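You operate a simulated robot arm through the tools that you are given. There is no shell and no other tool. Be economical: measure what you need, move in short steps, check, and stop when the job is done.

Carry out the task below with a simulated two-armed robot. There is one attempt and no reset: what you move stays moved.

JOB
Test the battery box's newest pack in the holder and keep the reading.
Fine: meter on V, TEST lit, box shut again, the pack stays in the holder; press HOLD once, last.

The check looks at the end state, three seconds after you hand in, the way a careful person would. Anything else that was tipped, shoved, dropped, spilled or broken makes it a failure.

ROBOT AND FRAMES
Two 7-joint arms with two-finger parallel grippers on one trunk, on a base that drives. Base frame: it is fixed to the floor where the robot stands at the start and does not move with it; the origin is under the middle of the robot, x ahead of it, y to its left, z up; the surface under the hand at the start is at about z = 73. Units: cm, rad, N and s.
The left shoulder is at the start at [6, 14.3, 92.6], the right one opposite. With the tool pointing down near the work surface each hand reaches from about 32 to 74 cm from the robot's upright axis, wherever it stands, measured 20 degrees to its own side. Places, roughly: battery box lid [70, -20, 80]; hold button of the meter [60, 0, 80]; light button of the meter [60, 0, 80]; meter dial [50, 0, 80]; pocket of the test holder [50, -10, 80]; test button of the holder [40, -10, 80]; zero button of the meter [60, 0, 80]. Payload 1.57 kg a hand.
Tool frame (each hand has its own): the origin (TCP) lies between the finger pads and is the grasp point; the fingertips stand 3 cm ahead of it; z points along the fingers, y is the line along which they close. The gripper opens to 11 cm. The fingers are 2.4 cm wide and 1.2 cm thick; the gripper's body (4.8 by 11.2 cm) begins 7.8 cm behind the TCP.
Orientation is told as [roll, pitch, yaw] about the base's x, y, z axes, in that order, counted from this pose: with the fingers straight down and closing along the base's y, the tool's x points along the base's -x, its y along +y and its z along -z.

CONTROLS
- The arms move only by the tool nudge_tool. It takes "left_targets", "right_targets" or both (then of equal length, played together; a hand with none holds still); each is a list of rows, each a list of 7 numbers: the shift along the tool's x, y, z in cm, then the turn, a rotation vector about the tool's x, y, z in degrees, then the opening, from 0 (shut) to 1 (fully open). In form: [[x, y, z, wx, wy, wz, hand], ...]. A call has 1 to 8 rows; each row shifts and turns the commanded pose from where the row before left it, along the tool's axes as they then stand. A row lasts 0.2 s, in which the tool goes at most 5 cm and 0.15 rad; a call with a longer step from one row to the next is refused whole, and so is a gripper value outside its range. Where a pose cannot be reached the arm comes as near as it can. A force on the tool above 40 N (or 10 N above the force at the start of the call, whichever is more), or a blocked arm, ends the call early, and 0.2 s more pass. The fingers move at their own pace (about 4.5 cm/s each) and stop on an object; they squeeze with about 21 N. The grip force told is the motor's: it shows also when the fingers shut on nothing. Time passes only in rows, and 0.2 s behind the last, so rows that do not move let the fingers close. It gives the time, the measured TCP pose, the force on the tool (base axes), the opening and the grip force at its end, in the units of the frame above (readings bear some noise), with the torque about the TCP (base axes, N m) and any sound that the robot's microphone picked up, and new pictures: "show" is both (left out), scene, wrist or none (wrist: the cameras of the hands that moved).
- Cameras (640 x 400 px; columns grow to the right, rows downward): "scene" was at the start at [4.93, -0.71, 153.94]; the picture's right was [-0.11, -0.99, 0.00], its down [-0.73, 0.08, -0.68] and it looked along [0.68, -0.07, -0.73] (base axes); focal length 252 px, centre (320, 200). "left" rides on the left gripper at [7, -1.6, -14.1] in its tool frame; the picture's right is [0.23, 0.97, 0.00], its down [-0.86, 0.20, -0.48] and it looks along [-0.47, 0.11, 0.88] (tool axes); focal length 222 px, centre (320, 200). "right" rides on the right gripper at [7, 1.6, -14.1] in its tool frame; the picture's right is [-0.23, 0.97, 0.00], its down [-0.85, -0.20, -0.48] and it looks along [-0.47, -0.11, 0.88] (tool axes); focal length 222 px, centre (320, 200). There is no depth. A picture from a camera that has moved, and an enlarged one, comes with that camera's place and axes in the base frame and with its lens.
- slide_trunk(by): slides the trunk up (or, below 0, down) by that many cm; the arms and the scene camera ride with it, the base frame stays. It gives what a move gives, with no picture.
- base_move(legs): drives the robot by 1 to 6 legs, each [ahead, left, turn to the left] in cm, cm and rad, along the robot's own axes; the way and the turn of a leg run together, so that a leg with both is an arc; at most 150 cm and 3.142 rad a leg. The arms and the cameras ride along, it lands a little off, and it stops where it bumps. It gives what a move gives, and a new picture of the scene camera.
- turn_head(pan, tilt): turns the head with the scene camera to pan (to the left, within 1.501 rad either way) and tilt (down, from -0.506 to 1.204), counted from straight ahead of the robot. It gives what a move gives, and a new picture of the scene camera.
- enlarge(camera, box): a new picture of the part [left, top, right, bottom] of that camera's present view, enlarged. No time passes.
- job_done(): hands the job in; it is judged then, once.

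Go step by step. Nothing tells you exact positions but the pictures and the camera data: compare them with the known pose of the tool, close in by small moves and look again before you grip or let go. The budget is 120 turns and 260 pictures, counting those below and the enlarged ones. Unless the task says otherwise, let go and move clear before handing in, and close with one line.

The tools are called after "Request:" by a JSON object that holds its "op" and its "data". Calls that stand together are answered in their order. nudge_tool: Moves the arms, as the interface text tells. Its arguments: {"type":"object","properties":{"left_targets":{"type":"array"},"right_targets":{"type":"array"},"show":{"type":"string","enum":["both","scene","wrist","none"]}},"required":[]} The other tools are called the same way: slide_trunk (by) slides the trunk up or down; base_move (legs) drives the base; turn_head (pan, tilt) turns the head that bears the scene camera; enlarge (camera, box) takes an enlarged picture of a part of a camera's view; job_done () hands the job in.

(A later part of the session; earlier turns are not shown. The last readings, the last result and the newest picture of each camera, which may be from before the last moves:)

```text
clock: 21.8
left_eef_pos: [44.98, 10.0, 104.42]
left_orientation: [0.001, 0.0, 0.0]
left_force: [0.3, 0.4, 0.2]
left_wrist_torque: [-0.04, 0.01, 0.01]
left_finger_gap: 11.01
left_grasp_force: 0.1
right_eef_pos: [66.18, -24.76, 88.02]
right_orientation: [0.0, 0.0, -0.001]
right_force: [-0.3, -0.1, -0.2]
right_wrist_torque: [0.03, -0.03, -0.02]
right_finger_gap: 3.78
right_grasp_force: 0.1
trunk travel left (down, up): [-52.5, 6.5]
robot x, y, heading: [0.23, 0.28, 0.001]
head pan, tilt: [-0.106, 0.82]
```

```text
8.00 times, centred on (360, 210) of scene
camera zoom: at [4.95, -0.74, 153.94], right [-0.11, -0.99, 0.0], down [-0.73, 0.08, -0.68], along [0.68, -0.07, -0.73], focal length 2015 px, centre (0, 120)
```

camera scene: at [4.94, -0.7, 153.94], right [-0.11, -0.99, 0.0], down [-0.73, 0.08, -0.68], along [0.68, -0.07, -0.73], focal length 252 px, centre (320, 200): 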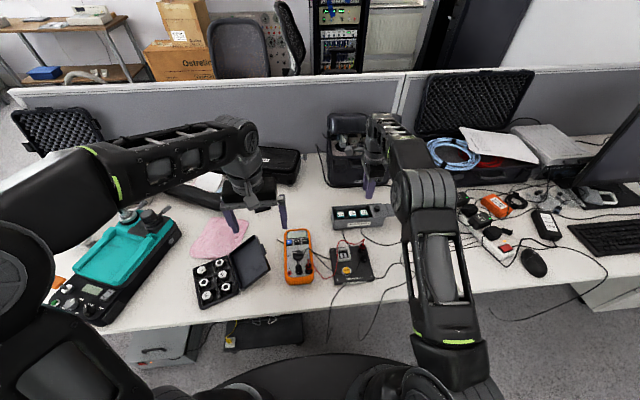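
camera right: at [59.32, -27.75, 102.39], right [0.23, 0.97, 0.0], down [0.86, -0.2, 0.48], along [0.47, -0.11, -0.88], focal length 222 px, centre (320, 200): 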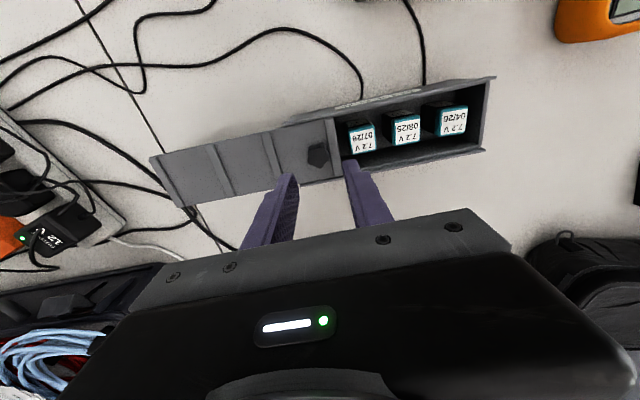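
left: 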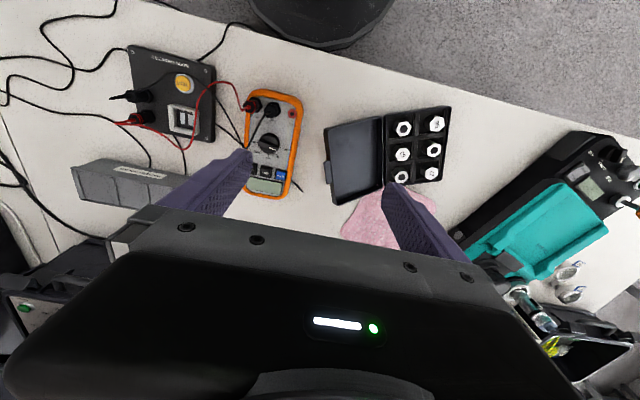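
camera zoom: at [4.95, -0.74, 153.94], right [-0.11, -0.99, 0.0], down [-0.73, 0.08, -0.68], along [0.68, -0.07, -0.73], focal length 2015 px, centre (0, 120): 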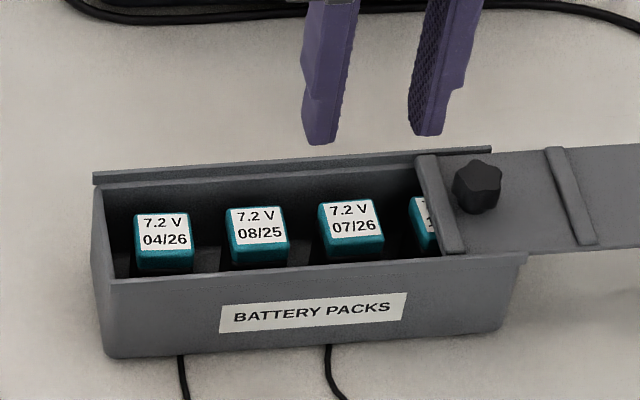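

Centred within about a millimetre. I descend to just above the pack's top and check.

Request:
{"op": "nudge_tool", "data": {"right_targets": [[0, 0.1, 2.5, 0, 0, 0, 0.345], [0, 0, 2.5, 0, 0, 0, 0.345], [0, 0, 1.5, 0, 0, 0, 0.345]], "show": "none"}}

Request:
{"op": "enlarge", "data": {"camera": "right", "box": [220, 100, 420, 260]}}

Request:
{"op": "enlarge", "data": {"camera": "scene", "box": [339, 195, 381, 225]}}

```text
clock: 22.6
left_eef_pos: [45.01, 10.17, 104.37]
left_orientation: [0.0, 0.0, -0.001]
left_force: [0.1, -0.4, 0.0]
left_wrist_torque: [0.0, -0.01, -0.01]
left_finger_gap: 11.01
left_grasp_force: 0.0
right_eef_pos: [66.29, -24.69, 81.41]
right_orientation: [-0.001, -0.001, -0.001]
right_force: [-0.4, -0.1, 0.6]
right_wrist_torque: [0.02, -0.02, 0.0]
right_finger_gap: 3.77
right_grasp_force: 0.0
trunk travel left (down, up): [-52.5, 6.5]
robot x, y, heading: [0.02, 0.3, 0.004]
head pan, tilt: [-0.106, 0.82]
```

```text
2.50 times, centred on (320, 180) of right
camera zoom: at [59.18, -22.95, 95.64], right [0.23, 0.97, 0.0], down [0.85, -0.2, 0.48], along [0.47, -0.11, -0.88], focal length 555 px, centre (320, 250)
```

zoom: 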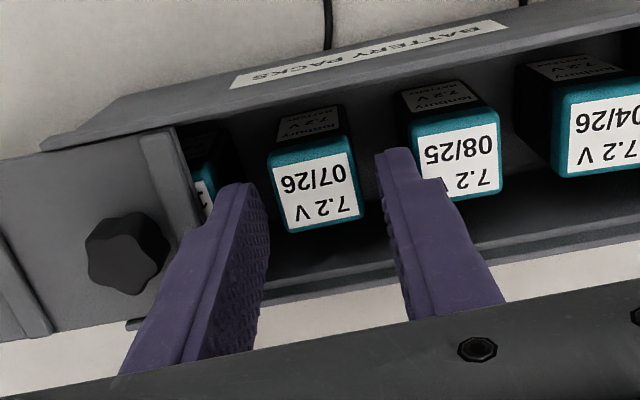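

```text
13.33 times, centred on (360, 210) of scene
camera zoom: at [4.96, -0.72, 153.94], right [-0.11, -0.99, 0.0], down [-0.73, 0.08, -0.68], along [0.68, -0.07, -0.73], focal length 3358 px, centre (-213, 67)
```

zoom: 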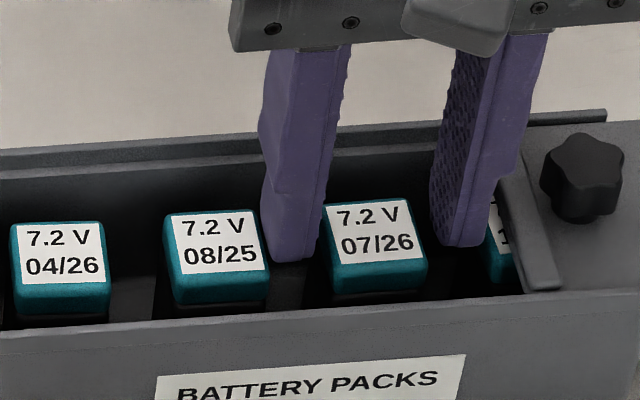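

Fingers line up with the gaps on both sides. I go down the remaining 1.8 cm and close.

Request:
{"op": "nudge_tool", "data": {"right_targets": [[0.05, 0, 0.6, 0, 0, 0, 0.345], [0, 0, 0.6, 0, 0, 0, 0.345], [0, 0, 0.6, 0, 0, 0, 0.345]], "show": "none"}}

Request:
{"op": "enlarge", "data": {"camera": "scene", "box": [339, 195, 381, 225]}}

Request:
{"op": "enlarge", "data": {"camera": "right", "box": [220, 100, 420, 260]}}

```text
clock: 23.4
left_eef_pos: [44.96, 10.14, 104.24]
left_orientation: [0.0, 0.0, 0.0]
left_force: [0.6, 0.0, 0.6]
left_wrist_torque: [-0.01, 0.0, 0.01]
left_finger_gap: 11.03
left_grasp_force: 0.1
right_eef_pos: [66.15, -24.68, 79.79]
right_orientation: [0.0, -0.002, 0.001]
right_force: [-0.6, -0.3, 0.0]
right_wrist_torque: [0.0, -0.01, 0.0]
right_finger_gap: 3.82
right_grasp_force: 0.0
trunk travel left (down, up): [-52.5, 6.5]
robot x, y, heading: [0.17, -0.27, -0.0]
head pan, tilt: [-0.106, 0.82]
```

```text
13.33 times, centred on (360, 210) of scene
camera zoom: at [4.95, -0.71, 153.94], right [-0.11, -0.99, 0.0], down [-0.73, 0.08, -0.68], along [0.68, -0.07, -0.73], focal length 3358 px, centre (-213, 67)
```

zoom: 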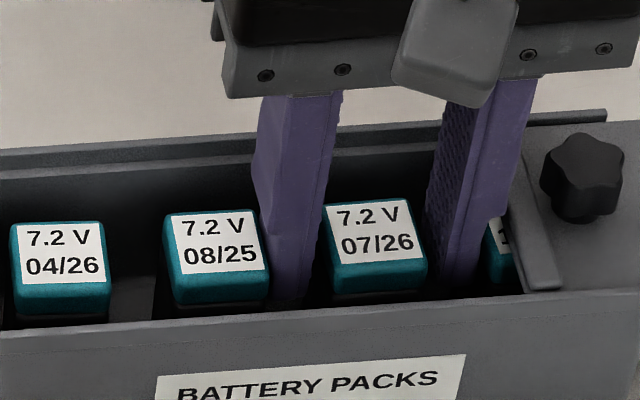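

```text
2.50 times, centred on (320, 180) of right
camera zoom: at [59.13, -22.93, 93.88], right [0.23, 0.97, 0.0], down [0.85, -0.2, 0.48], along [0.47, -0.11, -0.88], focal length 555 px, centre (320, 250)
```

zoom: 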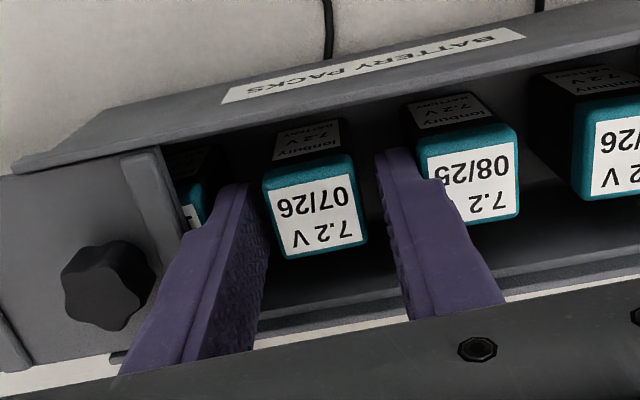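

Both fingers are in the gaps. A touch deeper, then close.

Request:
{"op": "nudge_tool", "data": {"right_targets": [[0, 0, 0.4, 0, 0, 0, 0.345], [0, 0, 0, 0, 0, 0, 0.22], [0, 0, 0, 0, 0, 0, 0.18], [0, 0, 0, 0, 0, 0, 0.18]], "show": "none"}}

Request:
{"op": "enlarge", "data": {"camera": "scene", "box": [339, 195, 381, 225]}}

```text
clock: 24.4
left_eef_pos: [45.02, 10.06, 104.3]
left_orientation: [0.001, 0.001, -0.001]
left_force: [-0.4, -0.3, -0.9]
left_wrist_torque: [-0.03, 0.02, -0.02]
left_finger_gap: 11.01
left_grasp_force: 0.0
right_eef_pos: [66.15, -24.49, 79.36]
right_orientation: [0.0, 0.0, -0.001]
right_force: [0.1, -0.9, -0.9]
right_wrist_torque: [-0.04, 0.01, -0.01]
right_finger_gap: 2.74
right_grasp_force: 21.2
trunk travel left (down, up): [-52.5, 6.5]
robot x, y, heading: [0.21, 0.03, 0.004]
head pan, tilt: [-0.106, 0.82]
```

```text
13.33 times, centred on (360, 210) of scene
camera zoom: at [4.94, -0.71, 153.94], right [-0.11, -0.99, 0.0], down [-0.73, 0.08, -0.68], along [0.68, -0.07, -0.73], focal length 3358 px, centre (-213, 67)
```

zoom: 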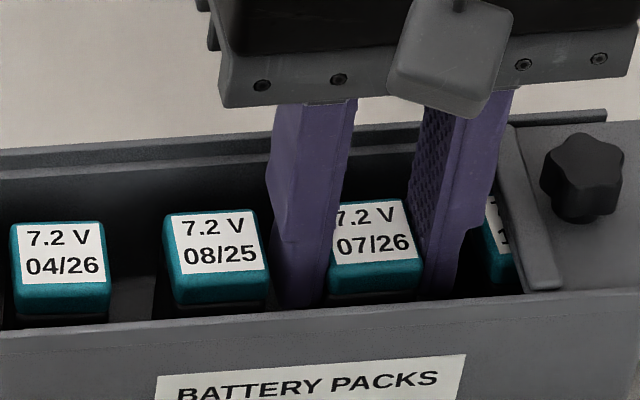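

Pack gripped at 2.74 cm. I lift straight up slowly.

Request:
{"op": "nudge_tool", "data": {"right_targets": [[0, 0, -1, 0, 0, 0, 0.18], [0, 0, -1.5, 0, 0, 0, 0.18], [0, 0, -2, 0, 0, 0, 0.18], [0, 0, -2, 0, 0, 0, 0.18], [0, 0, -2, 0, 0, 0, 0.18], [0, 0, -1.5, 0, 0, 0, 0.18]], "show": "both"}}

Request:
{"op": "enlarge", "data": {"camera": "scene", "box": [325, 175, 395, 225]}}

Request:
{"op": "enlarge", "data": {"camera": "right", "box": [220, 0, 520, 240]}}

```text
clock: 25.8
left_eef_pos: [45.01, 10.07, 104.38]
left_orientation: [0.0, 0.0, 0.001]
left_force: [0.1, 0.6, 1.0]
left_wrist_torque: [0.01, -0.03, -0.01]
left_finger_gap: 10.99
left_grasp_force: 0.1
right_eef_pos: [66.02, -24.53, 89.47]
right_orientation: [0.0, -0.004, 0.0]
right_force: [-0.4, 0.3, -0.7]
right_wrist_torque: [0.03, -0.02, -0.04]
right_finger_gap: 2.74
right_grasp_force: 20.8
trunk travel left (down, up): [-52.5, 6.5]
robot x, y, heading: [0.09, -0.27, -0.0]
head pan, tilt: [-0.106, 0.82]
camera scene: at [4.93, -0.7, 153.94], right [-0.11, -0.99, 0.0], down [-0.73, 0.08, -0.68], along [0.68, -0.07, -0.73], focal length 252 px, centre (320, 200)
camera right: at [59.02, -22.89, 103.63], right [0.23, 0.97, 0.0], down [0.85, -0.2, 0.48], along [0.47, -0.11, -0.88], focal length 222 px, centre (320, 200)
```

scene: 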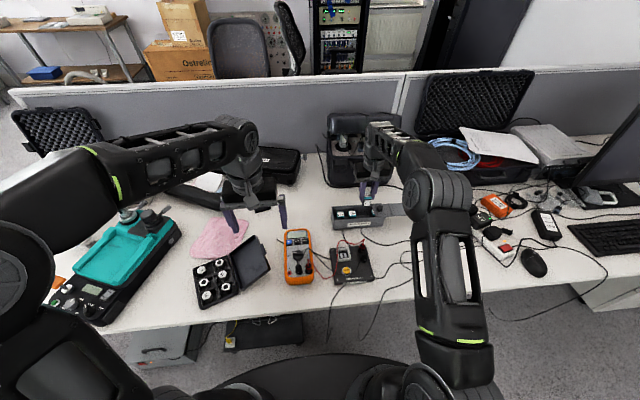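
right: 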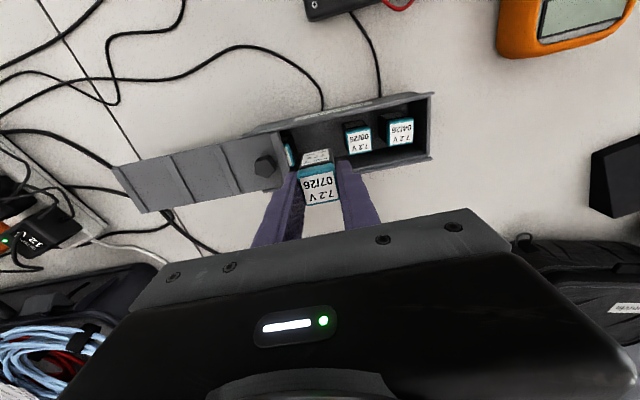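

```text
8.00 times, centred on (360, 200) of scene
camera zoom: at [4.93, -0.7, 153.94], right [-0.11, -0.99, 0.0], down [-0.73, 0.08, -0.68], along [0.68, -0.07, -0.73], focal length 2015 px, centre (0, 200)
```

zoom: 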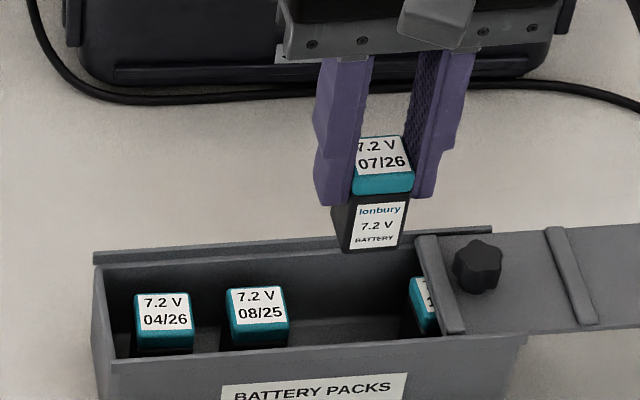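

```text
1.67 times, centred on (370, 120) of right
camera zoom: at [59.02, -22.89, 103.63], right [0.23, 0.97, 0.0], down [0.85, -0.2, 0.48], along [0.47, -0.11, -0.88], focal length 370 px, centre (237, 333)
```

zoom: 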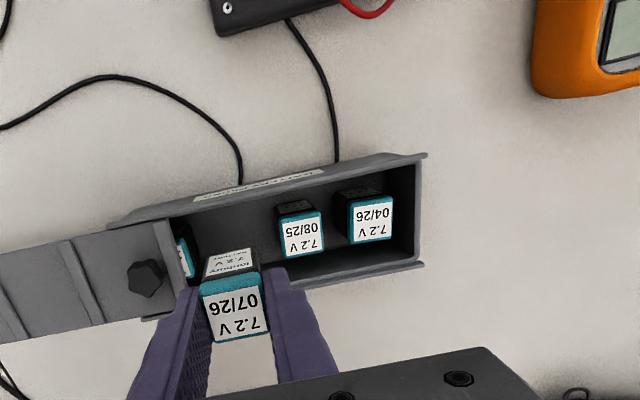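

The pack is held straight, its bottom about 5.3 cm below the TCP, and the box is undisturbed. I carry it to above the holder's pocket, which three views put near [50.4,-14].

Request:
{"op": "nudge_tool", "data": {"right_targets": [[2.2, 1, -1, 0, 0, 0, 0.18], [3, 2, 0, 0, 0, 0, 0.18], [3, 2, 0, 0, 0, 0, 0.18], [3, 2, 0, 0, 0, 0, 0.18], [3, 2, 0, 0, 0, 0, 0.18], [1.4, 1.4, 0, 0, 0, 0, 0.18]], "show": "both"}}

Request:
{"op": "enlarge", "data": {"camera": "scene", "box": [310, 200, 394, 290]}}

Request:
{"op": "enlarge", "data": {"camera": "right", "box": [200, 50, 440, 240]}}

Request:
{"op": "enlarge", "data": {"camera": "left", "box": [80, 0, 280, 180]}}

```text
clock: 27.2
left_eef_pos: [45.0, 10.11, 104.4]
left_orientation: [0.0, -0.002, -0.001]
left_force: [-0.6, 0.1, 0.2]
left_wrist_torque: [0.0, -0.02, -0.01]
left_finger_gap: 10.97
left_grasp_force: 0.0
right_eef_pos: [50.43, -14.18, 90.5]
right_orientation: [0.0, -0.001, -0.001]
right_force: [-0.2, -0.4, -0.5]
right_wrist_torque: [-0.01, -0.01, 0.01]
right_finger_gap: 2.72
right_grasp_force: 20.7
trunk travel left (down, up): [-52.5, 6.5]
robot x, y, heading: [-0.02, -0.08, -0.002]
head pan, tilt: [-0.106, 0.82]
camera scene: at [4.94, -0.69, 153.94], right [-0.11, -0.99, 0.0], down [-0.73, 0.08, -0.68], along [0.68, -0.07, -0.73], focal length 252 px, centre (320, 200)
camera right: at [43.42, -12.39, 104.67], right [0.23, 0.97, 0.0], down [0.85, -0.2, 0.48], along [0.47, -0.11, -0.88], focal length 222 px, centre (320, 200)
```

scene: 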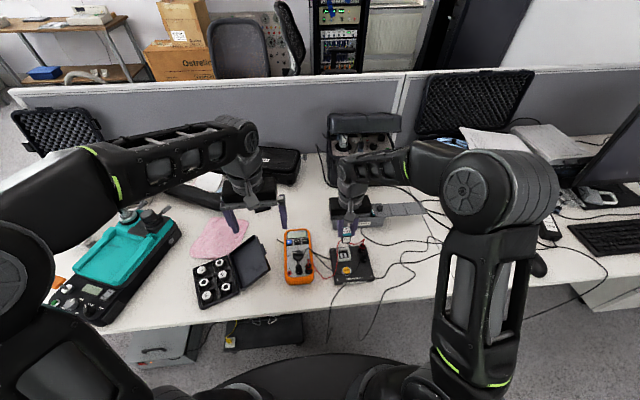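
right: 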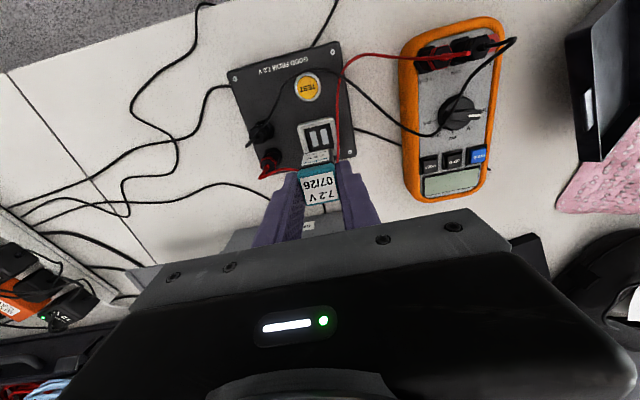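

```text
4.44 times, centred on (352, 245) of scene
camera zoom: at [4.94, -0.69, 153.94], right [-0.11, -0.99, 0.0], down [-0.73, 0.08, -0.68], along [0.68, -0.07, -0.73], focal length 1119 px, centre (178, 0)
```

zoom: 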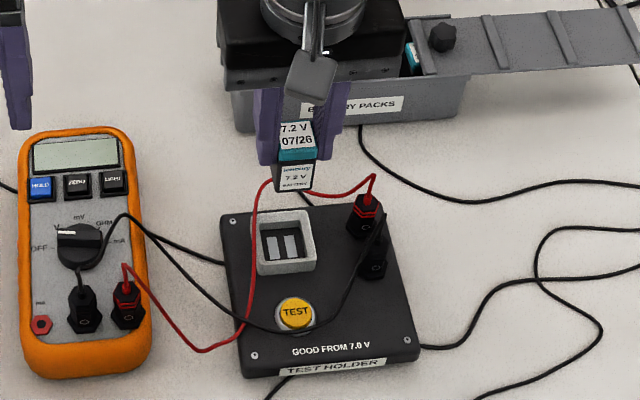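

```text
2.11 times, centred on (320, 145) of right
camera zoom: at [43.42, -12.39, 104.67], right [0.23, 0.97, 0.0], down [0.85, -0.2, 0.48], along [0.47, -0.11, -0.88], focal length 468 px, centre (320, 316)
```

zoom: 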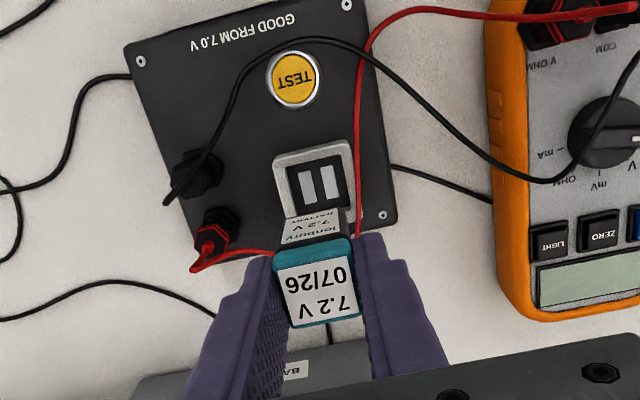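

```text
2.22 times, centred on (180, 90) of left
camera zoom: at [38.14, 8.41, 118.46], right [-0.23, 0.97, 0.0], down [0.86, 0.2, 0.48], along [0.47, 0.11, -0.88], focal length 494 px, centre (631, 444)
```

zoom: 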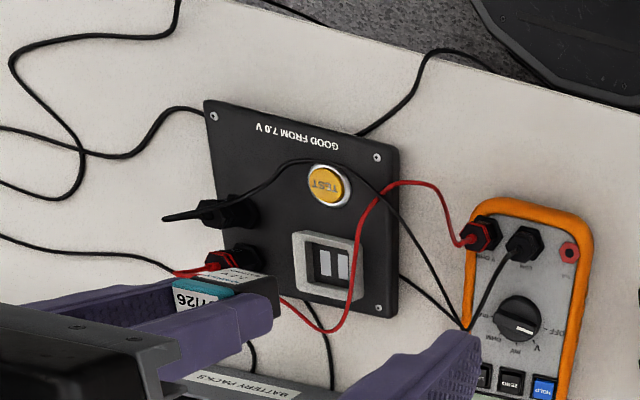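

Holder is square to the robot; comparing pack and pocket in the same views puts the pocket at about [50.0,-14.15], rim ~76.2. I lower partway with a -0.4 cm x correction and look again.

Request:
{"op": "nudge_tool", "data": {"right_targets": [[0.4, 0, 1.5, 0, 0, 0, 0.18], [0, 0, 2, 0, 0, 0, 0.18], [0, 0, 2, 0, 0, 0, 0.18], [0, 0, 1.2, 0, 0, 0, 0.18]], "show": "none"}}

Request:
{"op": "enlarge", "data": {"camera": "scene", "box": [325, 220, 381, 260]}}

Request:
{"op": "enlarge", "data": {"camera": "right", "box": [220, 70, 420, 220]}}

Request:
{"op": "enlarge", "data": {"camera": "left", "box": [130, 50, 250, 150]}}

```text
clock: 28.2
left_eef_pos: [44.95, 9.95, 104.38]
left_orientation: [0.001, 0.0, 0.001]
left_force: [0.0, 0.0, -0.2]
left_wrist_torque: [-0.02, -0.01, -0.04]
left_finger_gap: 10.98
left_grasp_force: 0.1
right_eef_pos: [50.15, -13.94, 83.82]
right_orientation: [-0.001, 0.0, 0.001]
right_force: [-0.5, -0.1, 0.2]
right_wrist_torque: [0.01, -0.01, -0.02]
right_finger_gap: 2.74
right_grasp_force: 20.3
trunk travel left (down, up): [-52.5, 6.5]
robot x, y, heading: [-0.16, 0.06, 0.002]
head pan, tilt: [-0.106, 0.82]
```

```text
10.00 times, centred on (353, 240) of scene
camera zoom: at [4.95, -0.7, 153.94], right [-0.11, -0.99, 0.0], down [-0.73, 0.08, -0.68], along [0.68, -0.07, -0.73], focal length 2519 px, centre (-10, -200)
```

zoom: 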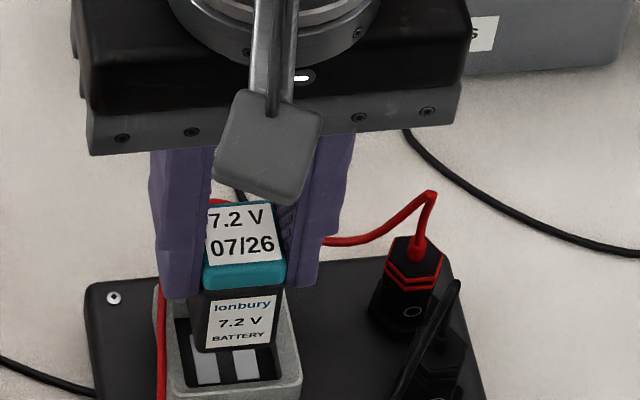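

```text
2.67 times, centred on (320, 145) of right
camera zoom: at [43.06, -12.34, 97.93], right [0.23, 0.97, 0.0], down [0.85, -0.2, 0.48], along [0.47, -0.11, -0.88], focal length 592 px, centre (320, 347)
```

zoom: 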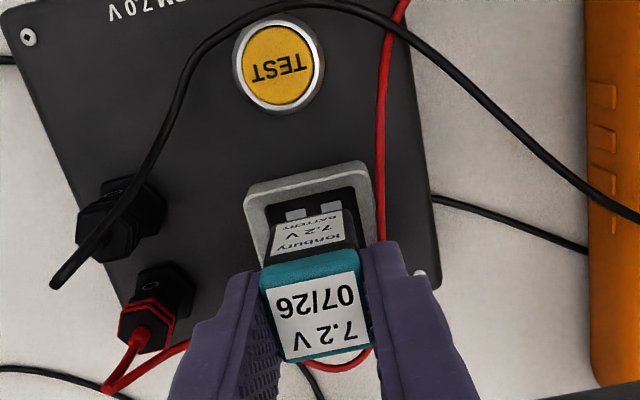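

```text
4.00 times, centred on (190, 100) of left
camera zoom: at [38.15, 8.4, 118.46], right [-0.23, 0.97, 0.0], down [0.86, 0.2, 0.48], along [0.47, 0.11, -0.88], focal length 888 px, centre (840, 600)
```

zoom: 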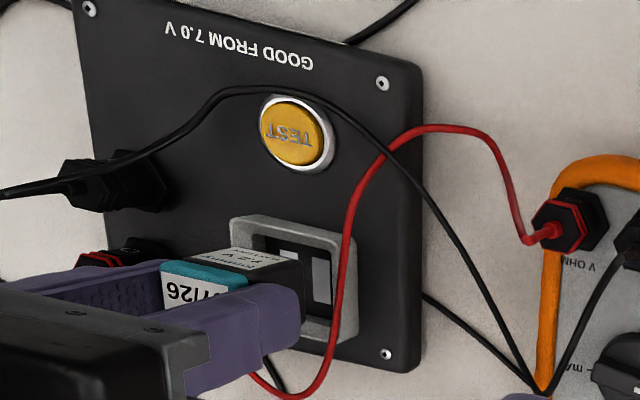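

Pack is nearly over the opening; by the views it needs about 0.25 cm further back and 0.1 right. I correct and lower to just above the rim.

Request:
{"op": "nudge_tool", "data": {"right_targets": [[-0.25, -0.1, 0.8, 0, 0, 0, 0.18], [0, 0, 0.8, 0, 0, 0, 0.18]], "show": "none"}}

Request:
{"op": "enlarge", "data": {"camera": "scene", "box": [332, 235, 367, 265]}}

Request:
{"op": "enlarge", "data": {"camera": "right", "box": [260, 90, 380, 190]}}

Request:
{"op": "enlarge", "data": {"camera": "left", "box": [170, 80, 240, 140]}}

```text
clock: 28.8
left_eef_pos: [44.97, 10.0, 104.22]
left_orientation: [-0.002, -0.001, 0.0]
left_force: [0.2, -0.2, 0.2]
left_wrist_torque: [-0.01, 0.01, -0.02]
left_finger_gap: 10.98
left_grasp_force: 0.0
right_eef_pos: [50.37, -14.19, 82.16]
right_orientation: [0.001, 0.001, 0.0]
right_force: [0.2, 0.7, -0.8]
right_wrist_torque: [0.02, 0.0, 0.04]
right_finger_gap: 2.75
right_grasp_force: 21.3
trunk travel left (down, up): [-52.5, 6.5]
robot x, y, heading: [0.3, -0.02, 0.001]
head pan, tilt: [-0.106, 0.82]
```

```text
13.33 times, centred on (350, 250) of scene
camera zoom: at [4.94, -0.7, 153.94], right [-0.11, -0.99, 0.0], down [-0.73, 0.08, -0.68], along [0.68, -0.07, -0.73], focal length 3358 px, centre (-73, -467)
```

zoom: 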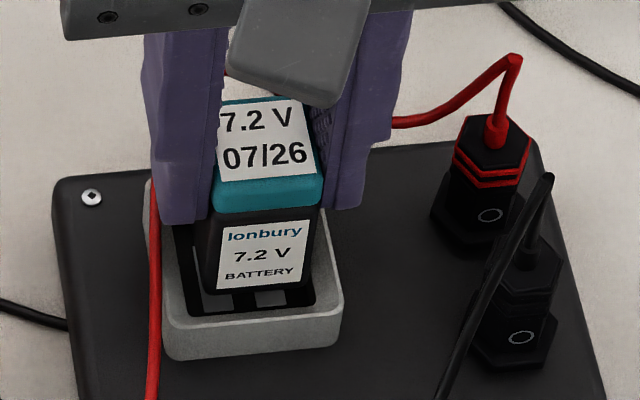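

```text
4.00 times, centred on (320, 140) of right
camera zoom: at [43.28, -12.55, 96.32], right [0.23, 0.97, 0.0], down [0.85, -0.2, 0.48], along [0.47, -0.11, -0.88], focal length 888 px, centre (320, 440)
```

zoom: 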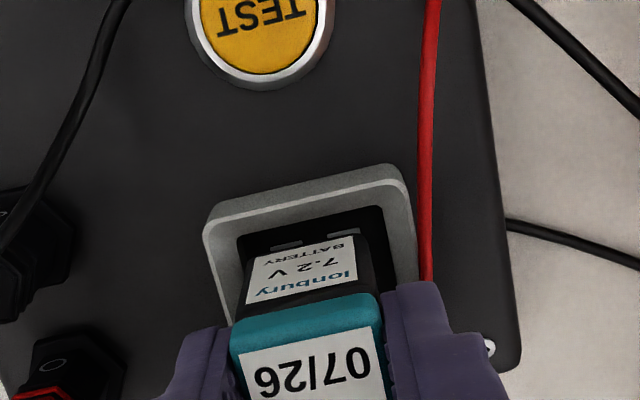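

```text
6.67 times, centred on (205, 110) of left
camera zoom: at [38.14, 8.4, 118.46], right [-0.23, 0.97, 0.0], down [0.86, 0.2, 0.48], along [0.47, 0.11, -0.88], focal length 1481 px, centre (1087, 800)
```

zoom: 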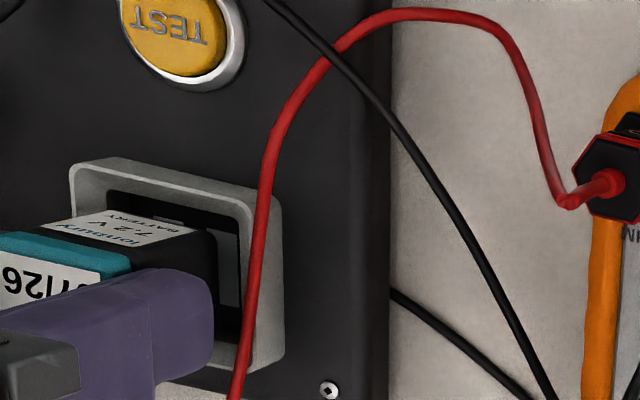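

The pack sits inside the opening on all visible sides. I lower in small steps.

Request:
{"op": "nudge_tool", "data": {"right_targets": [[0, 0.05, 0.3, 0, 0, 0, 0.18], [0, 0, 0.3, 0, 0, 0, 0.18], [0, 0, 0.3, 0, 0, 0, 0.18], [0, 0, 0.3, 0, 0, 0, 0.18]], "show": "none"}}

Request:
{"op": "enlarge", "data": {"camera": "scene", "box": [332, 235, 367, 265]}}

Request:
{"op": "enlarge", "data": {"camera": "right", "box": [260, 90, 380, 190]}}

```text
clock: 29.8
left_eef_pos: [44.95, 9.99, 104.45]
left_orientation: [0.0, 0.0, -0.002]
left_force: [-0.2, -0.5, 0.3]
left_wrist_torque: [0.02, -0.02, -0.03]
left_finger_gap: 10.94
left_grasp_force: 0.0
right_eef_pos: [50.23, -14.32, 81.12]
right_orientation: [0.0, -0.004, 0.001]
right_force: [-0.5, -1.1, 11.1]
right_wrist_torque: [-0.08, 0.17, -0.02]
right_finger_gap: 2.72
right_grasp_force: 21.7
trunk travel left (down, up): [-52.5, 6.5]
robot x, y, heading: [-0.3, -0.3, 0.006]
head pan, tilt: [-0.106, 0.82]
```

```text
13.33 times, centred on (350, 250) of scene
camera zoom: at [4.85, -0.7, 153.97], right [-0.11, -0.99, 0.0], down [-0.73, 0.08, -0.68], along [0.68, -0.07, -0.73], focal length 3358 px, centre (-73, -467)
```

zoom: 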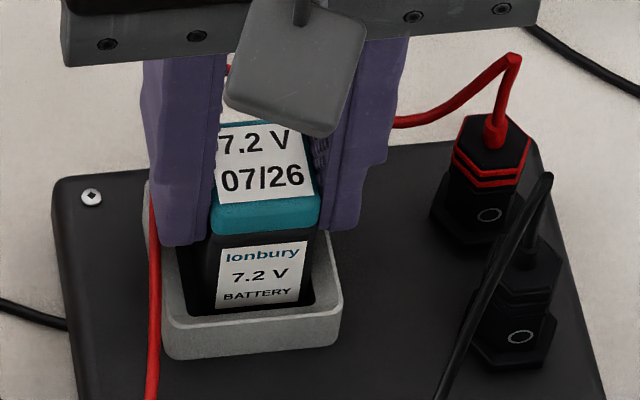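

```text
4.00 times, centred on (320, 140) of right
camera zoom: at [43.29, -12.59, 95.18], right [0.23, 0.97, 0.0], down [0.85, -0.2, 0.48], along [0.47, -0.11, -0.88], focal length 888 px, centre (320, 440)
```

zoom: 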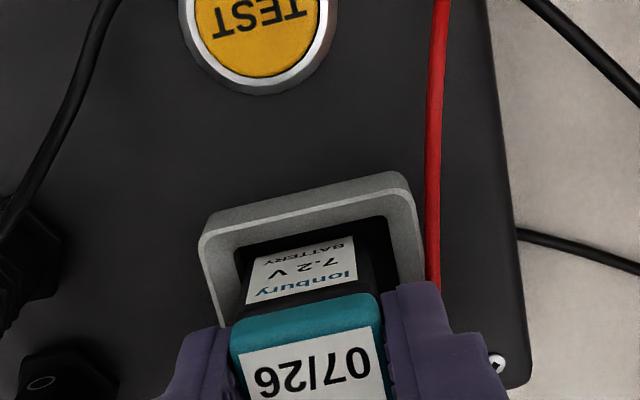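

It met 11 N at TCP 81.1; it may be on the floor or against the right wall. I back off slightly, shift 0.2 cm left, and press down again to compare.

Request:
{"op": "nudge_tool", "data": {"right_targets": [[0, 0, -0.4, 0, 0, 0, 0.18], [0, 0.2, 0, 0, 0, 0, 0.18], [0, 0, 0.3, 0, 0, 0, 0.18], [0, 0, 0.3, 0, 0, 0, 0.18], [0, 0, 0.2, 0, 0, 0, 0.18]], "show": "none"}}

Request:
{"op": "enlarge", "data": {"camera": "scene", "box": [332, 235, 367, 265]}}

Request:
{"op": "enlarge", "data": {"camera": "right", "box": [260, 90, 380, 190]}}

Request:
{"op": "enlarge", "data": {"camera": "left", "box": [170, 80, 240, 140]}}

```text
clock: 31.0
left_eef_pos: [44.78, 10.11, 104.43]
left_orientation: [0.001, 0.0, -0.001]
left_force: [-0.3, 0.2, 0.3]
left_wrist_torque: [-0.02, 0.01, 0.01]
left_finger_gap: 10.99
left_grasp_force: 0.0
right_eef_pos: [50.37, -14.05, 80.71]
right_orientation: [0.001, -0.005, -0.001]
right_force: [1.1, -3.2, 16.6]
right_wrist_torque: [-0.15, -0.01, -0.02]
right_finger_gap: 2.74
right_grasp_force: 20.8
trunk travel left (down, up): [-52.5, 6.5]
robot x, y, heading: [-0.13, -0.2, -0.005]
head pan, tilt: [-0.106, 0.82]
```

```text
13.33 times, centred on (350, 250) of scene
camera zoom: at [4.78, -0.7, 153.96], right [-0.11, -0.99, 0.0], down [-0.73, 0.08, -0.68], along [0.68, -0.07, -0.73], focal length 3358 px, centre (-73, -467)
```

zoom: 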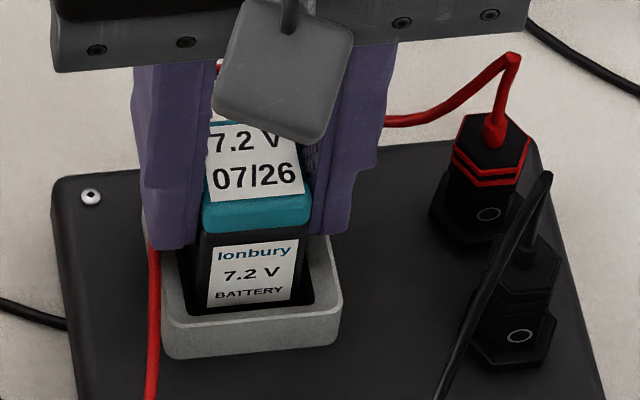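

```text
4.00 times, centred on (320, 140) of right
camera zoom: at [43.36, -12.39, 94.8], right [0.23, 0.97, 0.0], down [0.85, -0.2, 0.48], along [0.47, -0.11, -0.88], focal length 888 px, centre (320, 440)
```

zoom: 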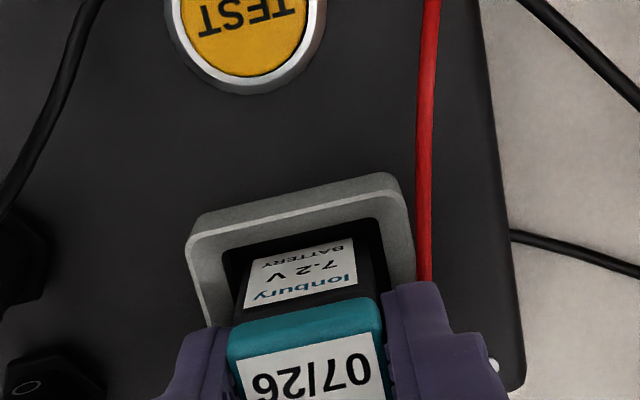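

```text
6.67 times, centred on (205, 110) of left
camera zoom: at [38.02, 8.4, 118.52], right [-0.23, 0.97, 0.0], down [0.85, 0.2, 0.48], along [0.47, 0.11, -0.88], focal length 1481 px, centre (1087, 800)
```

zoom: 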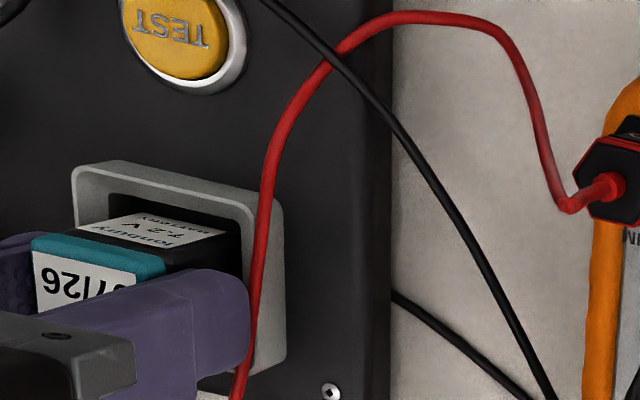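

The pack stands inside the rim on all sides and resists like a floor contact. I release gently and look.

Request:
{"op": "nudge_tool", "data": {"right_targets": [[0, 0, -0.3, 0, 0, 0, 0.2], [0, 0, 0, 0, 0, 0, 0.28], [0, 0, 0, 0, 0, 0, 0.34], [0, 0, -1, 0, 0, 0, 0.34], [0, 0, -2, 0, 0, 0, 0.34], [0, 0, -3, 0, 0, 0, 0.34]], "show": "none"}}

Request:
{"op": "enlarge", "data": {"camera": "scene", "box": [332, 230, 367, 265]}}

Request:
{"op": "enlarge", "data": {"camera": "left", "box": [150, 60, 240, 140]}}

Request:
{"op": "enlarge", "data": {"camera": "right", "box": [240, 70, 400, 200]}}

```text
clock: 32.4
left_eef_pos: [44.95, 10.02, 104.31]
left_orientation: [0.0, 0.0, 0.002]
left_force: [-0.5, 0.5, -1.0]
left_wrist_torque: [-0.02, -0.02, 0.01]
left_finger_gap: 11.01
left_grasp_force: 0.1
right_eef_pos: [50.36, -14.04, 86.95]
right_orientation: [-0.001, -0.002, 0.0]
right_force: [-0.1, -0.4, 1.0]
right_wrist_torque: [0.02, 0.0, -0.02]
right_finger_gap: 3.73
right_grasp_force: 0.1
trunk travel left (down, up): [-52.5, 6.5]
robot x, y, heading: [-0.2, -0.01, 0.001]
head pan, tilt: [-0.106, 0.82]
```

```text
11.43 times, centred on (350, 248) of scene
camera zoom: at [4.88, -0.7, 153.94], right [-0.11, -0.99, 0.0], down [-0.73, 0.08, -0.68], along [0.68, -0.07, -0.73], focal length 2878 px, centre (-17, -343)
```

zoom: 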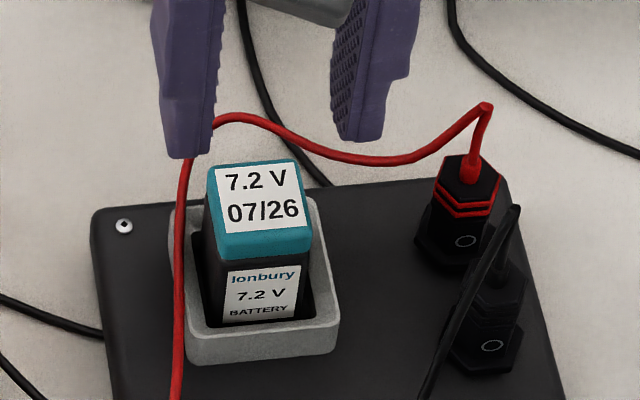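

```text
5.00 times, centred on (195, 100) of left
camera zoom: at [38.09, 8.4, 118.47], right [-0.23, 0.97, 0.0], down [0.85, 0.2, 0.48], along [0.47, 0.11, -0.88], focal length 1111 px, centre (945, 700)
```

zoom: 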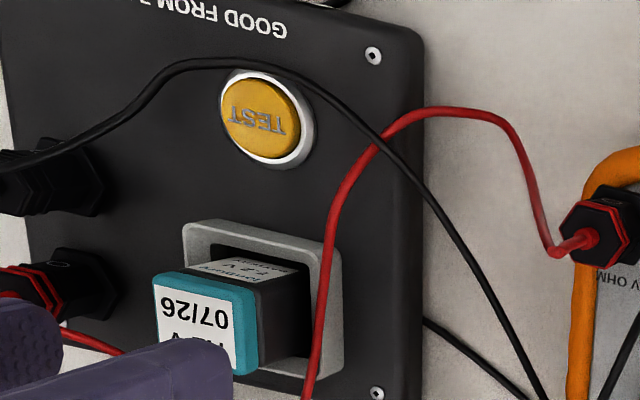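

```text
3.08 times, centred on (320, 135) of right
camera zoom: at [43.39, -12.38, 101.07], right [0.23, 0.97, 0.0], down [0.85, -0.2, 0.48], along [0.47, -0.11, -0.88], focal length 684 px, centre (320, 400)
```

zoom: 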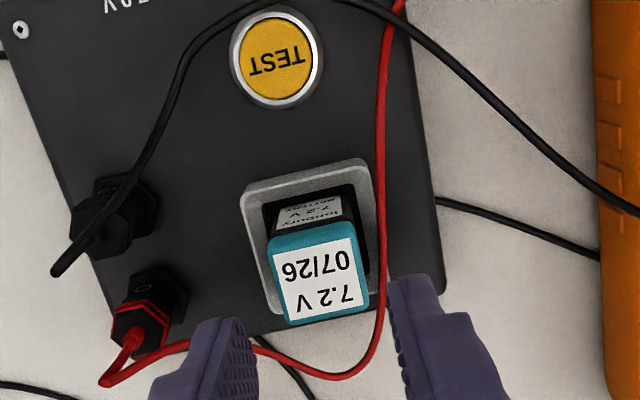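

The pack stands level in the pocket. Now I go back to shut the box: right hand to the knob, about [66,-30.5].

Request:
{"op": "nudge_tool", "data": {"right_targets": [[0, 0, -3, 0, 0, 0, 0.4], [-3.2, -3.3, 0, 0, 0, 0, 0.4], [-3.2, -3.3, 0, 0, 0, 0, 0.4], [-3.2, -3.3, 0, 0, 0, 0, 0.4], [-3.2, -3.3, 0, 0, 0, 0, 0.4], [-2.8, -3.2, 0, 0, 0, 0, 0.4], [0, 0, 3, 0, 0, 0, 0.4]], "show": "wrist"}}

Request:
{"op": "enlarge", "data": {"camera": "scene", "box": [325, 185, 395, 235]}}

```text
clock: 34.0
left_eef_pos: [45.03, 10.11, 104.37]
left_orientation: [0.0, 0.0, 0.001]
left_force: [0.0, -0.5, -0.4]
left_wrist_torque: [0.02, 0.05, -0.04]
left_finger_gap: 10.99
left_grasp_force: 0.1
right_eef_pos: [65.98, -30.43, 86.92]
right_orientation: [0.001, 0.0, -0.001]
right_force: [-0.8, -0.2, -1.0]
right_wrist_torque: [0.02, -0.02, 0.02]
right_finger_gap: 4.39
right_grasp_force: 0.0
trunk travel left (down, up): [-52.5, 6.5]
robot x, y, heading: [-0.04, 0.22, 0.004]
head pan, tilt: [-0.106, 0.82]
camera right: at [59.0, -28.81, 101.07], right [0.23, 0.97, 0.0], down [0.86, -0.2, 0.48], along [0.47, -0.11, -0.88], focal length 222 px, centre (320, 200)
```

right: 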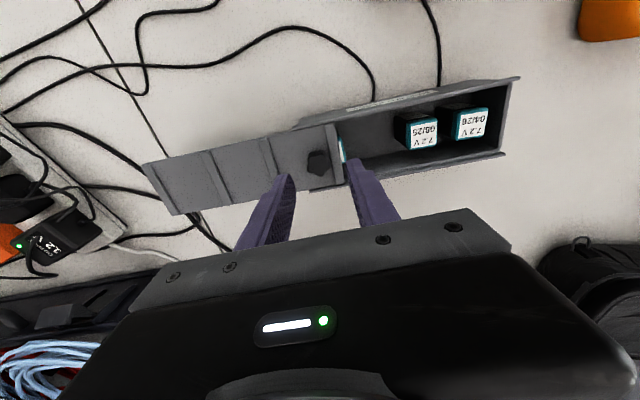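

```text
8.00 times, centred on (360, 210) of scene
camera zoom: at [4.95, -0.7, 153.94], right [-0.11, -0.99, 0.0], down [-0.73, 0.08, -0.68], along [0.68, -0.07, -0.73], focal length 2015 px, centre (0, 120)
```

zoom: 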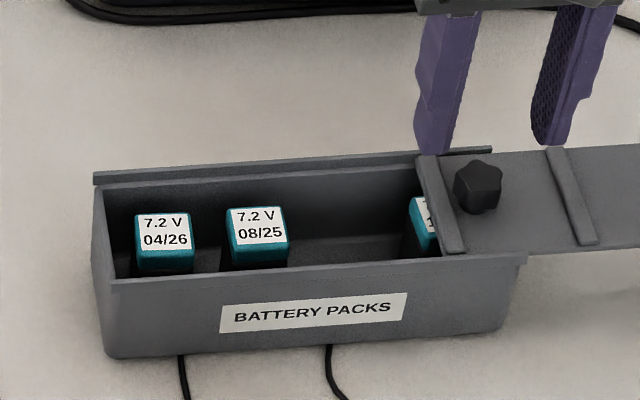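

Aligned. I lower, grip the knob and start sliding the lid left.

Request:
{"op": "nudge_tool", "data": {"right_targets": [[0, 0, 2.1, 0, 0, 0, 0.4], [0, 0, 2.1, 0, 0, 0, 0.4], [0, 0, 0, 0, 0, 0, 0.2], [0, 0, 0, 0, 0, 0, 0.12], [0, 0, 0, 0, 0, 0, 0.1], [0, 0.7, 0, 0, 0, 0, 0.1], [0, 0.9, 0, 0, 0, 0, 0.1], [0, 0.9, 0, 0, 0, 0, 0.1]], "show": "none"}}

Request:
{"op": "enlarge", "data": {"camera": "scene", "box": [325, 185, 395, 235]}}

```text
clock: 35.8
left_eef_pos: [44.91, 9.98, 104.32]
left_orientation: [-0.001, 0.002, -0.002]
left_force: [0.3, -0.2, -0.3]
left_wrist_torque: [-0.01, 0.03, -0.03]
left_finger_gap: 11.01
left_grasp_force: 0.1
right_eef_pos: [65.95, -27.96, 82.72]
right_orientation: [0.0, -0.004, 0.0]
right_force: [4.7, 0.5, 4.8]
right_wrist_torque: [-0.06, -0.14, -0.05]
right_finger_gap: 2.21
right_grasp_force: 20.8
trunk travel left (down, up): [-52.5, 6.5]
robot x, y, heading: [0.1, 0.29, 0.002]
head pan, tilt: [-0.106, 0.82]
```

```text
8.00 times, centred on (360, 210) of scene
camera zoom: at [4.95, -0.68, 153.95], right [-0.11, -0.99, 0.0], down [-0.73, 0.08, -0.68], along [0.68, -0.07, -0.73], focal length 2015 px, centre (0, 120)
```

zoom: 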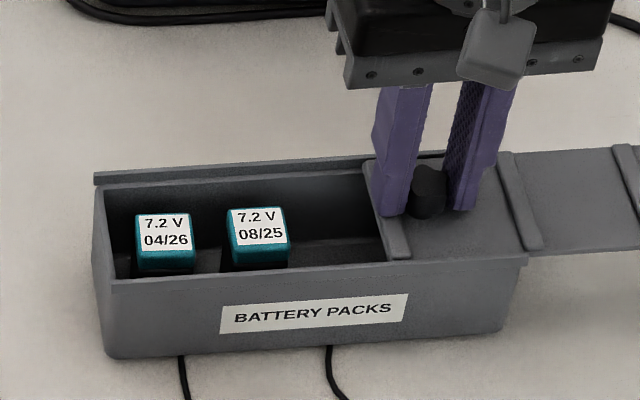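

Sliding well with the box still. I continue.

Request:
{"op": "nudge_tool", "data": {"right_targets": [[-0.1, 1, -0.1, 0, 0, 0, 0.1], [0, 1.2, 0, 0, 0, 0, 0.1], [0, 1.2, 0, 0, 0, 0, 0.1], [0, 1.2, 0, 0, 0, 0, 0.1], [0, 1.2, 0, 0, 0, 0, 0.1], [0, 1.2, 0, 0, 0, 0, 0.1], [0, 1.2, 0, 0, 0, 0, 0.1], [-0.05, 1.2, 0, 0, 0, 0, 0.1]], "show": "none"}}

Request:
{"op": "nudge_tool", "data": {"right_targets": [[0, 0.9, 0, 0, 0, 0, 0.1], [0, 0.9, 0, 0, 0, 0, 0.1], [0, 0.7, 0, 0, 0, 0, 0.1], [0, 0.4, 0, 0, 0, 0, 0.1], [0, 0.3, 0, 0, 0, 0, 0.1]], "show": "none"}}

Request:
{"op": "enlarge", "data": {"camera": "scene", "box": [325, 185, 395, 235]}}

```text
clock: 37.6
left_eef_pos: [44.99, 10.03, 104.36]
left_orientation: [-0.001, 0.0, 0.001]
left_force: [0.2, 0.4, -0.8]
left_wrist_torque: [0.01, -0.01, 0.0]
left_finger_gap: 11.01
left_grasp_force: 0.1
right_eef_pos: [65.91, -18.46, 82.77]
right_orientation: [-0.001, 0.0, 0.003]
right_force: [0.5, 0.1, -0.8]
right_wrist_torque: [-0.13, 0.04, 0.05]
right_finger_gap: 2.24
right_grasp_force: 21.3
trunk travel left (down, up): [-52.5, 6.5]
robot x, y, heading: [-0.1, -0.08, -0.002]
head pan, tilt: [-0.106, 0.82]
```

```text
clock: 38.8
left_eef_pos: [44.98, 10.08, 104.34]
left_orientation: [0.0, 0.001, 0.0]
left_force: [-0.8, -1.1, -0.3]
left_wrist_torque: [0.0, 0.02, -0.02]
left_finger_gap: 11.0
left_grasp_force: 0.1
right_eef_pos: [66.12, -15.26, 82.7]
right_orientation: [0.0, -0.002, -0.002]
right_force: [-1.5, 0.1, 1.6]
right_wrist_torque: [-0.03, 0.26, -0.06]
right_finger_gap: 2.24
right_grasp_force: 21.6
trunk travel left (down, up): [-52.5, 6.5]
robot x, y, heading: [-0.2, 0.06, 0.001]
head pan, tilt: [-0.106, 0.82]
```

```text
8.00 times, centred on (360, 210) of scene
camera zoom: at [4.9, -0.7, 153.94], right [-0.11, -0.99, 0.0], down [-0.73, 0.08, -0.68], along [0.68, -0.07, -0.73], focal length 2015 px, centre (0, 120)
```

zoom: 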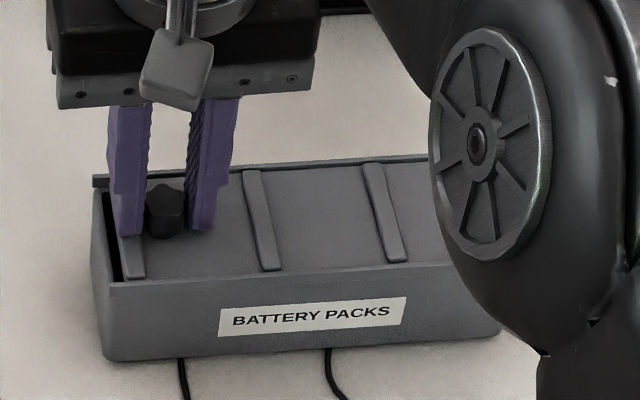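

About 0.7 cm remains. I finish in small steps.

Request:
{"op": "nudge_tool", "data": {"right_targets": [[0, 0.3, 0, 0, 0, 0, 0.1], [0, 0.3, 0, 0, 0, 0, 0.1], [0, 0.15, 0, 0, 0, 0, 0.1]], "show": "none"}}

Request:
{"op": "enlarge", "data": {"camera": "scene", "box": [334, 195, 362, 232]}}

Request:
{"op": "enlarge", "data": {"camera": "right", "box": [90, 100, 390, 260]}}

```text
clock: 39.6
left_eef_pos: [45.05, 10.1, 104.27]
left_orientation: [-0.001, 0.0, -0.001]
left_force: [0.1, 0.0, 0.0]
left_wrist_torque: [-0.03, 0.01, 0.02]
left_finger_gap: 11.0
left_grasp_force: 0.0
right_eef_pos: [66.15, -14.42, 82.79]
right_orientation: [-0.001, 0.0, 0.001]
right_force: [-1.5, 0.4, -0.1]
right_wrist_torque: [0.0, 0.13, 0.01]
right_finger_gap: 2.26
right_grasp_force: 21.3
trunk travel left (down, up): [-52.5, 6.5]
robot x, y, heading: [0.26, -0.09, 0.004]
head pan, tilt: [-0.106, 0.82]
```

```text
10.81 times, centred on (348, 214) of scene
camera zoom: at [4.92, -0.7, 153.94], right [-0.11, -0.99, 0.0], down [-0.73, 0.08, -0.68], along [0.68, -0.07, -0.73], focal length 2723 px, centre (17, 54)
```

zoom: 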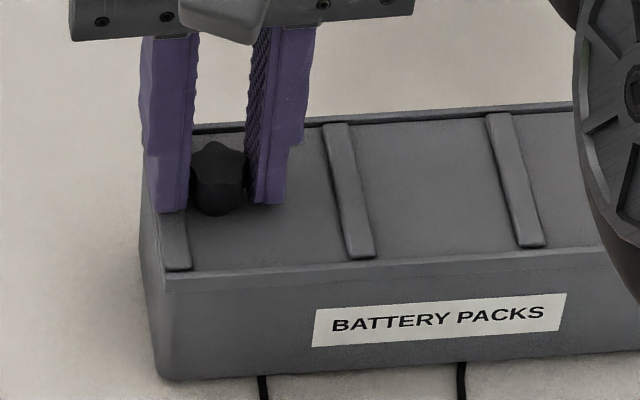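

```text
2.13 times, centred on (240, 180) of right
camera zoom: at [59.14, -12.84, 96.87], right [0.23, 0.97, 0.0], down [0.85, -0.2, 0.48], along [0.47, -0.11, -0.88], focal length 474 px, centre (491, 243)
```

zoom: 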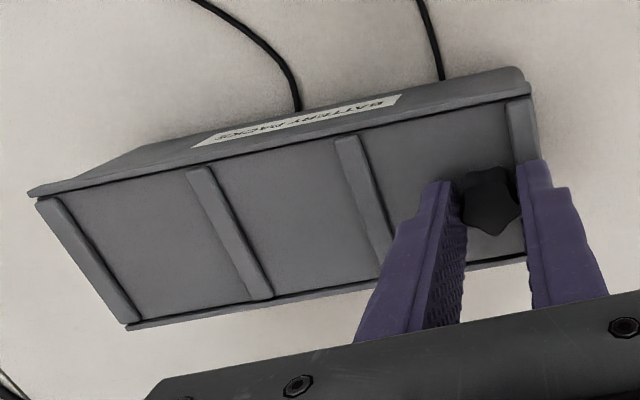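

The lid is fully closed. The box ended about 1 cm left of where it began, so I'll let go and gently push its left end back.

Request:
{"op": "nudge_tool", "data": {"right_targets": [[0, 0, 0, 0, 0, 0, 0.3], [0, 0, 0, 0, 0, 0, 0.4], [0, 0, -3, 0, 0, 0, 0.4], [0, 2, -3, 0, 0, 0, 0.2], [-0.2, 4, 0, 0, 0, 0, 0], [0, 0, 0, 0, 0, 0, 0], [0, 0, 3.5, 0, 0, 0, 0], [0, 0, 3.5, 0, 0, 0, 0]], "show": "wrist"}}

Request:
{"op": "enlarge", "data": {"camera": "scene", "box": [325, 185, 395, 235]}}

```text
clock: 41.4
left_eef_pos: [44.99, 10.11, 104.31]
left_orientation: [0.0, 0.001, 0.0]
left_force: [-0.1, -0.4, -0.8]
left_wrist_torque: [0.02, 0.03, 0.04]
left_finger_gap: 11.01
left_grasp_force: 0.0
right_eef_pos: [66.25, -8.66, 81.71]
right_orientation: [0.0, -0.001, 0.001]
right_force: [-0.1, 0.2, 0.0]
right_wrist_torque: [-0.01, 0.01, 0.0]
right_finger_gap: 0.0
right_grasp_force: 21.1
trunk travel left (down, up): [-52.5, 6.5]
robot x, y, heading: [0.22, -0.1, 0.002]
head pan, tilt: [-0.106, 0.82]
camera right: at [59.31, -6.97, 95.89], right [0.23, 0.97, 0.0], down [0.85, -0.2, 0.48], along [0.47, -0.11, -0.88], focal length 222 px, centre (320, 200)
```

right: 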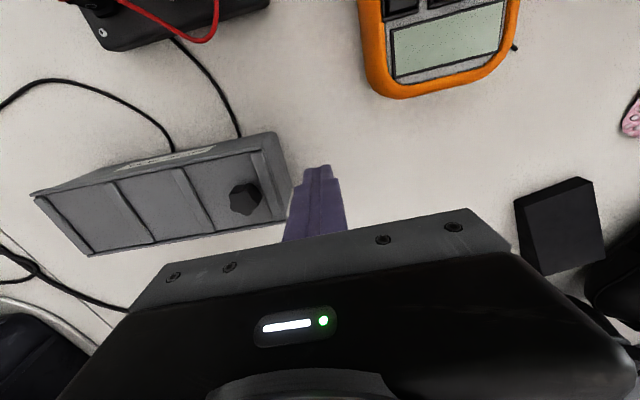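

```text
8.00 times, centred on (360, 210) of scene
camera zoom: at [4.97, -0.72, 153.94], right [-0.11, -0.99, 0.0], down [-0.73, 0.08, -0.68], along [0.68, -0.07, -0.73], focal length 2015 px, centre (0, 120)
```

zoom: 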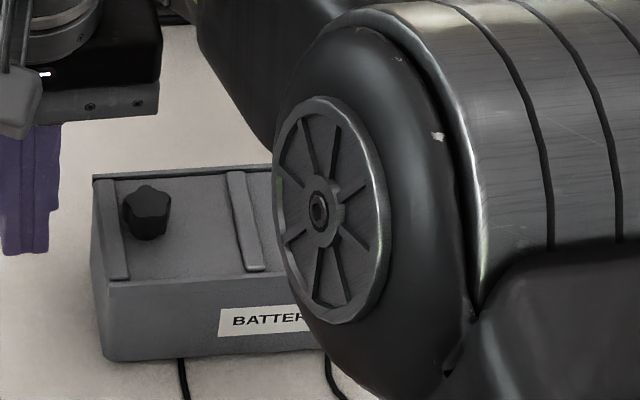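

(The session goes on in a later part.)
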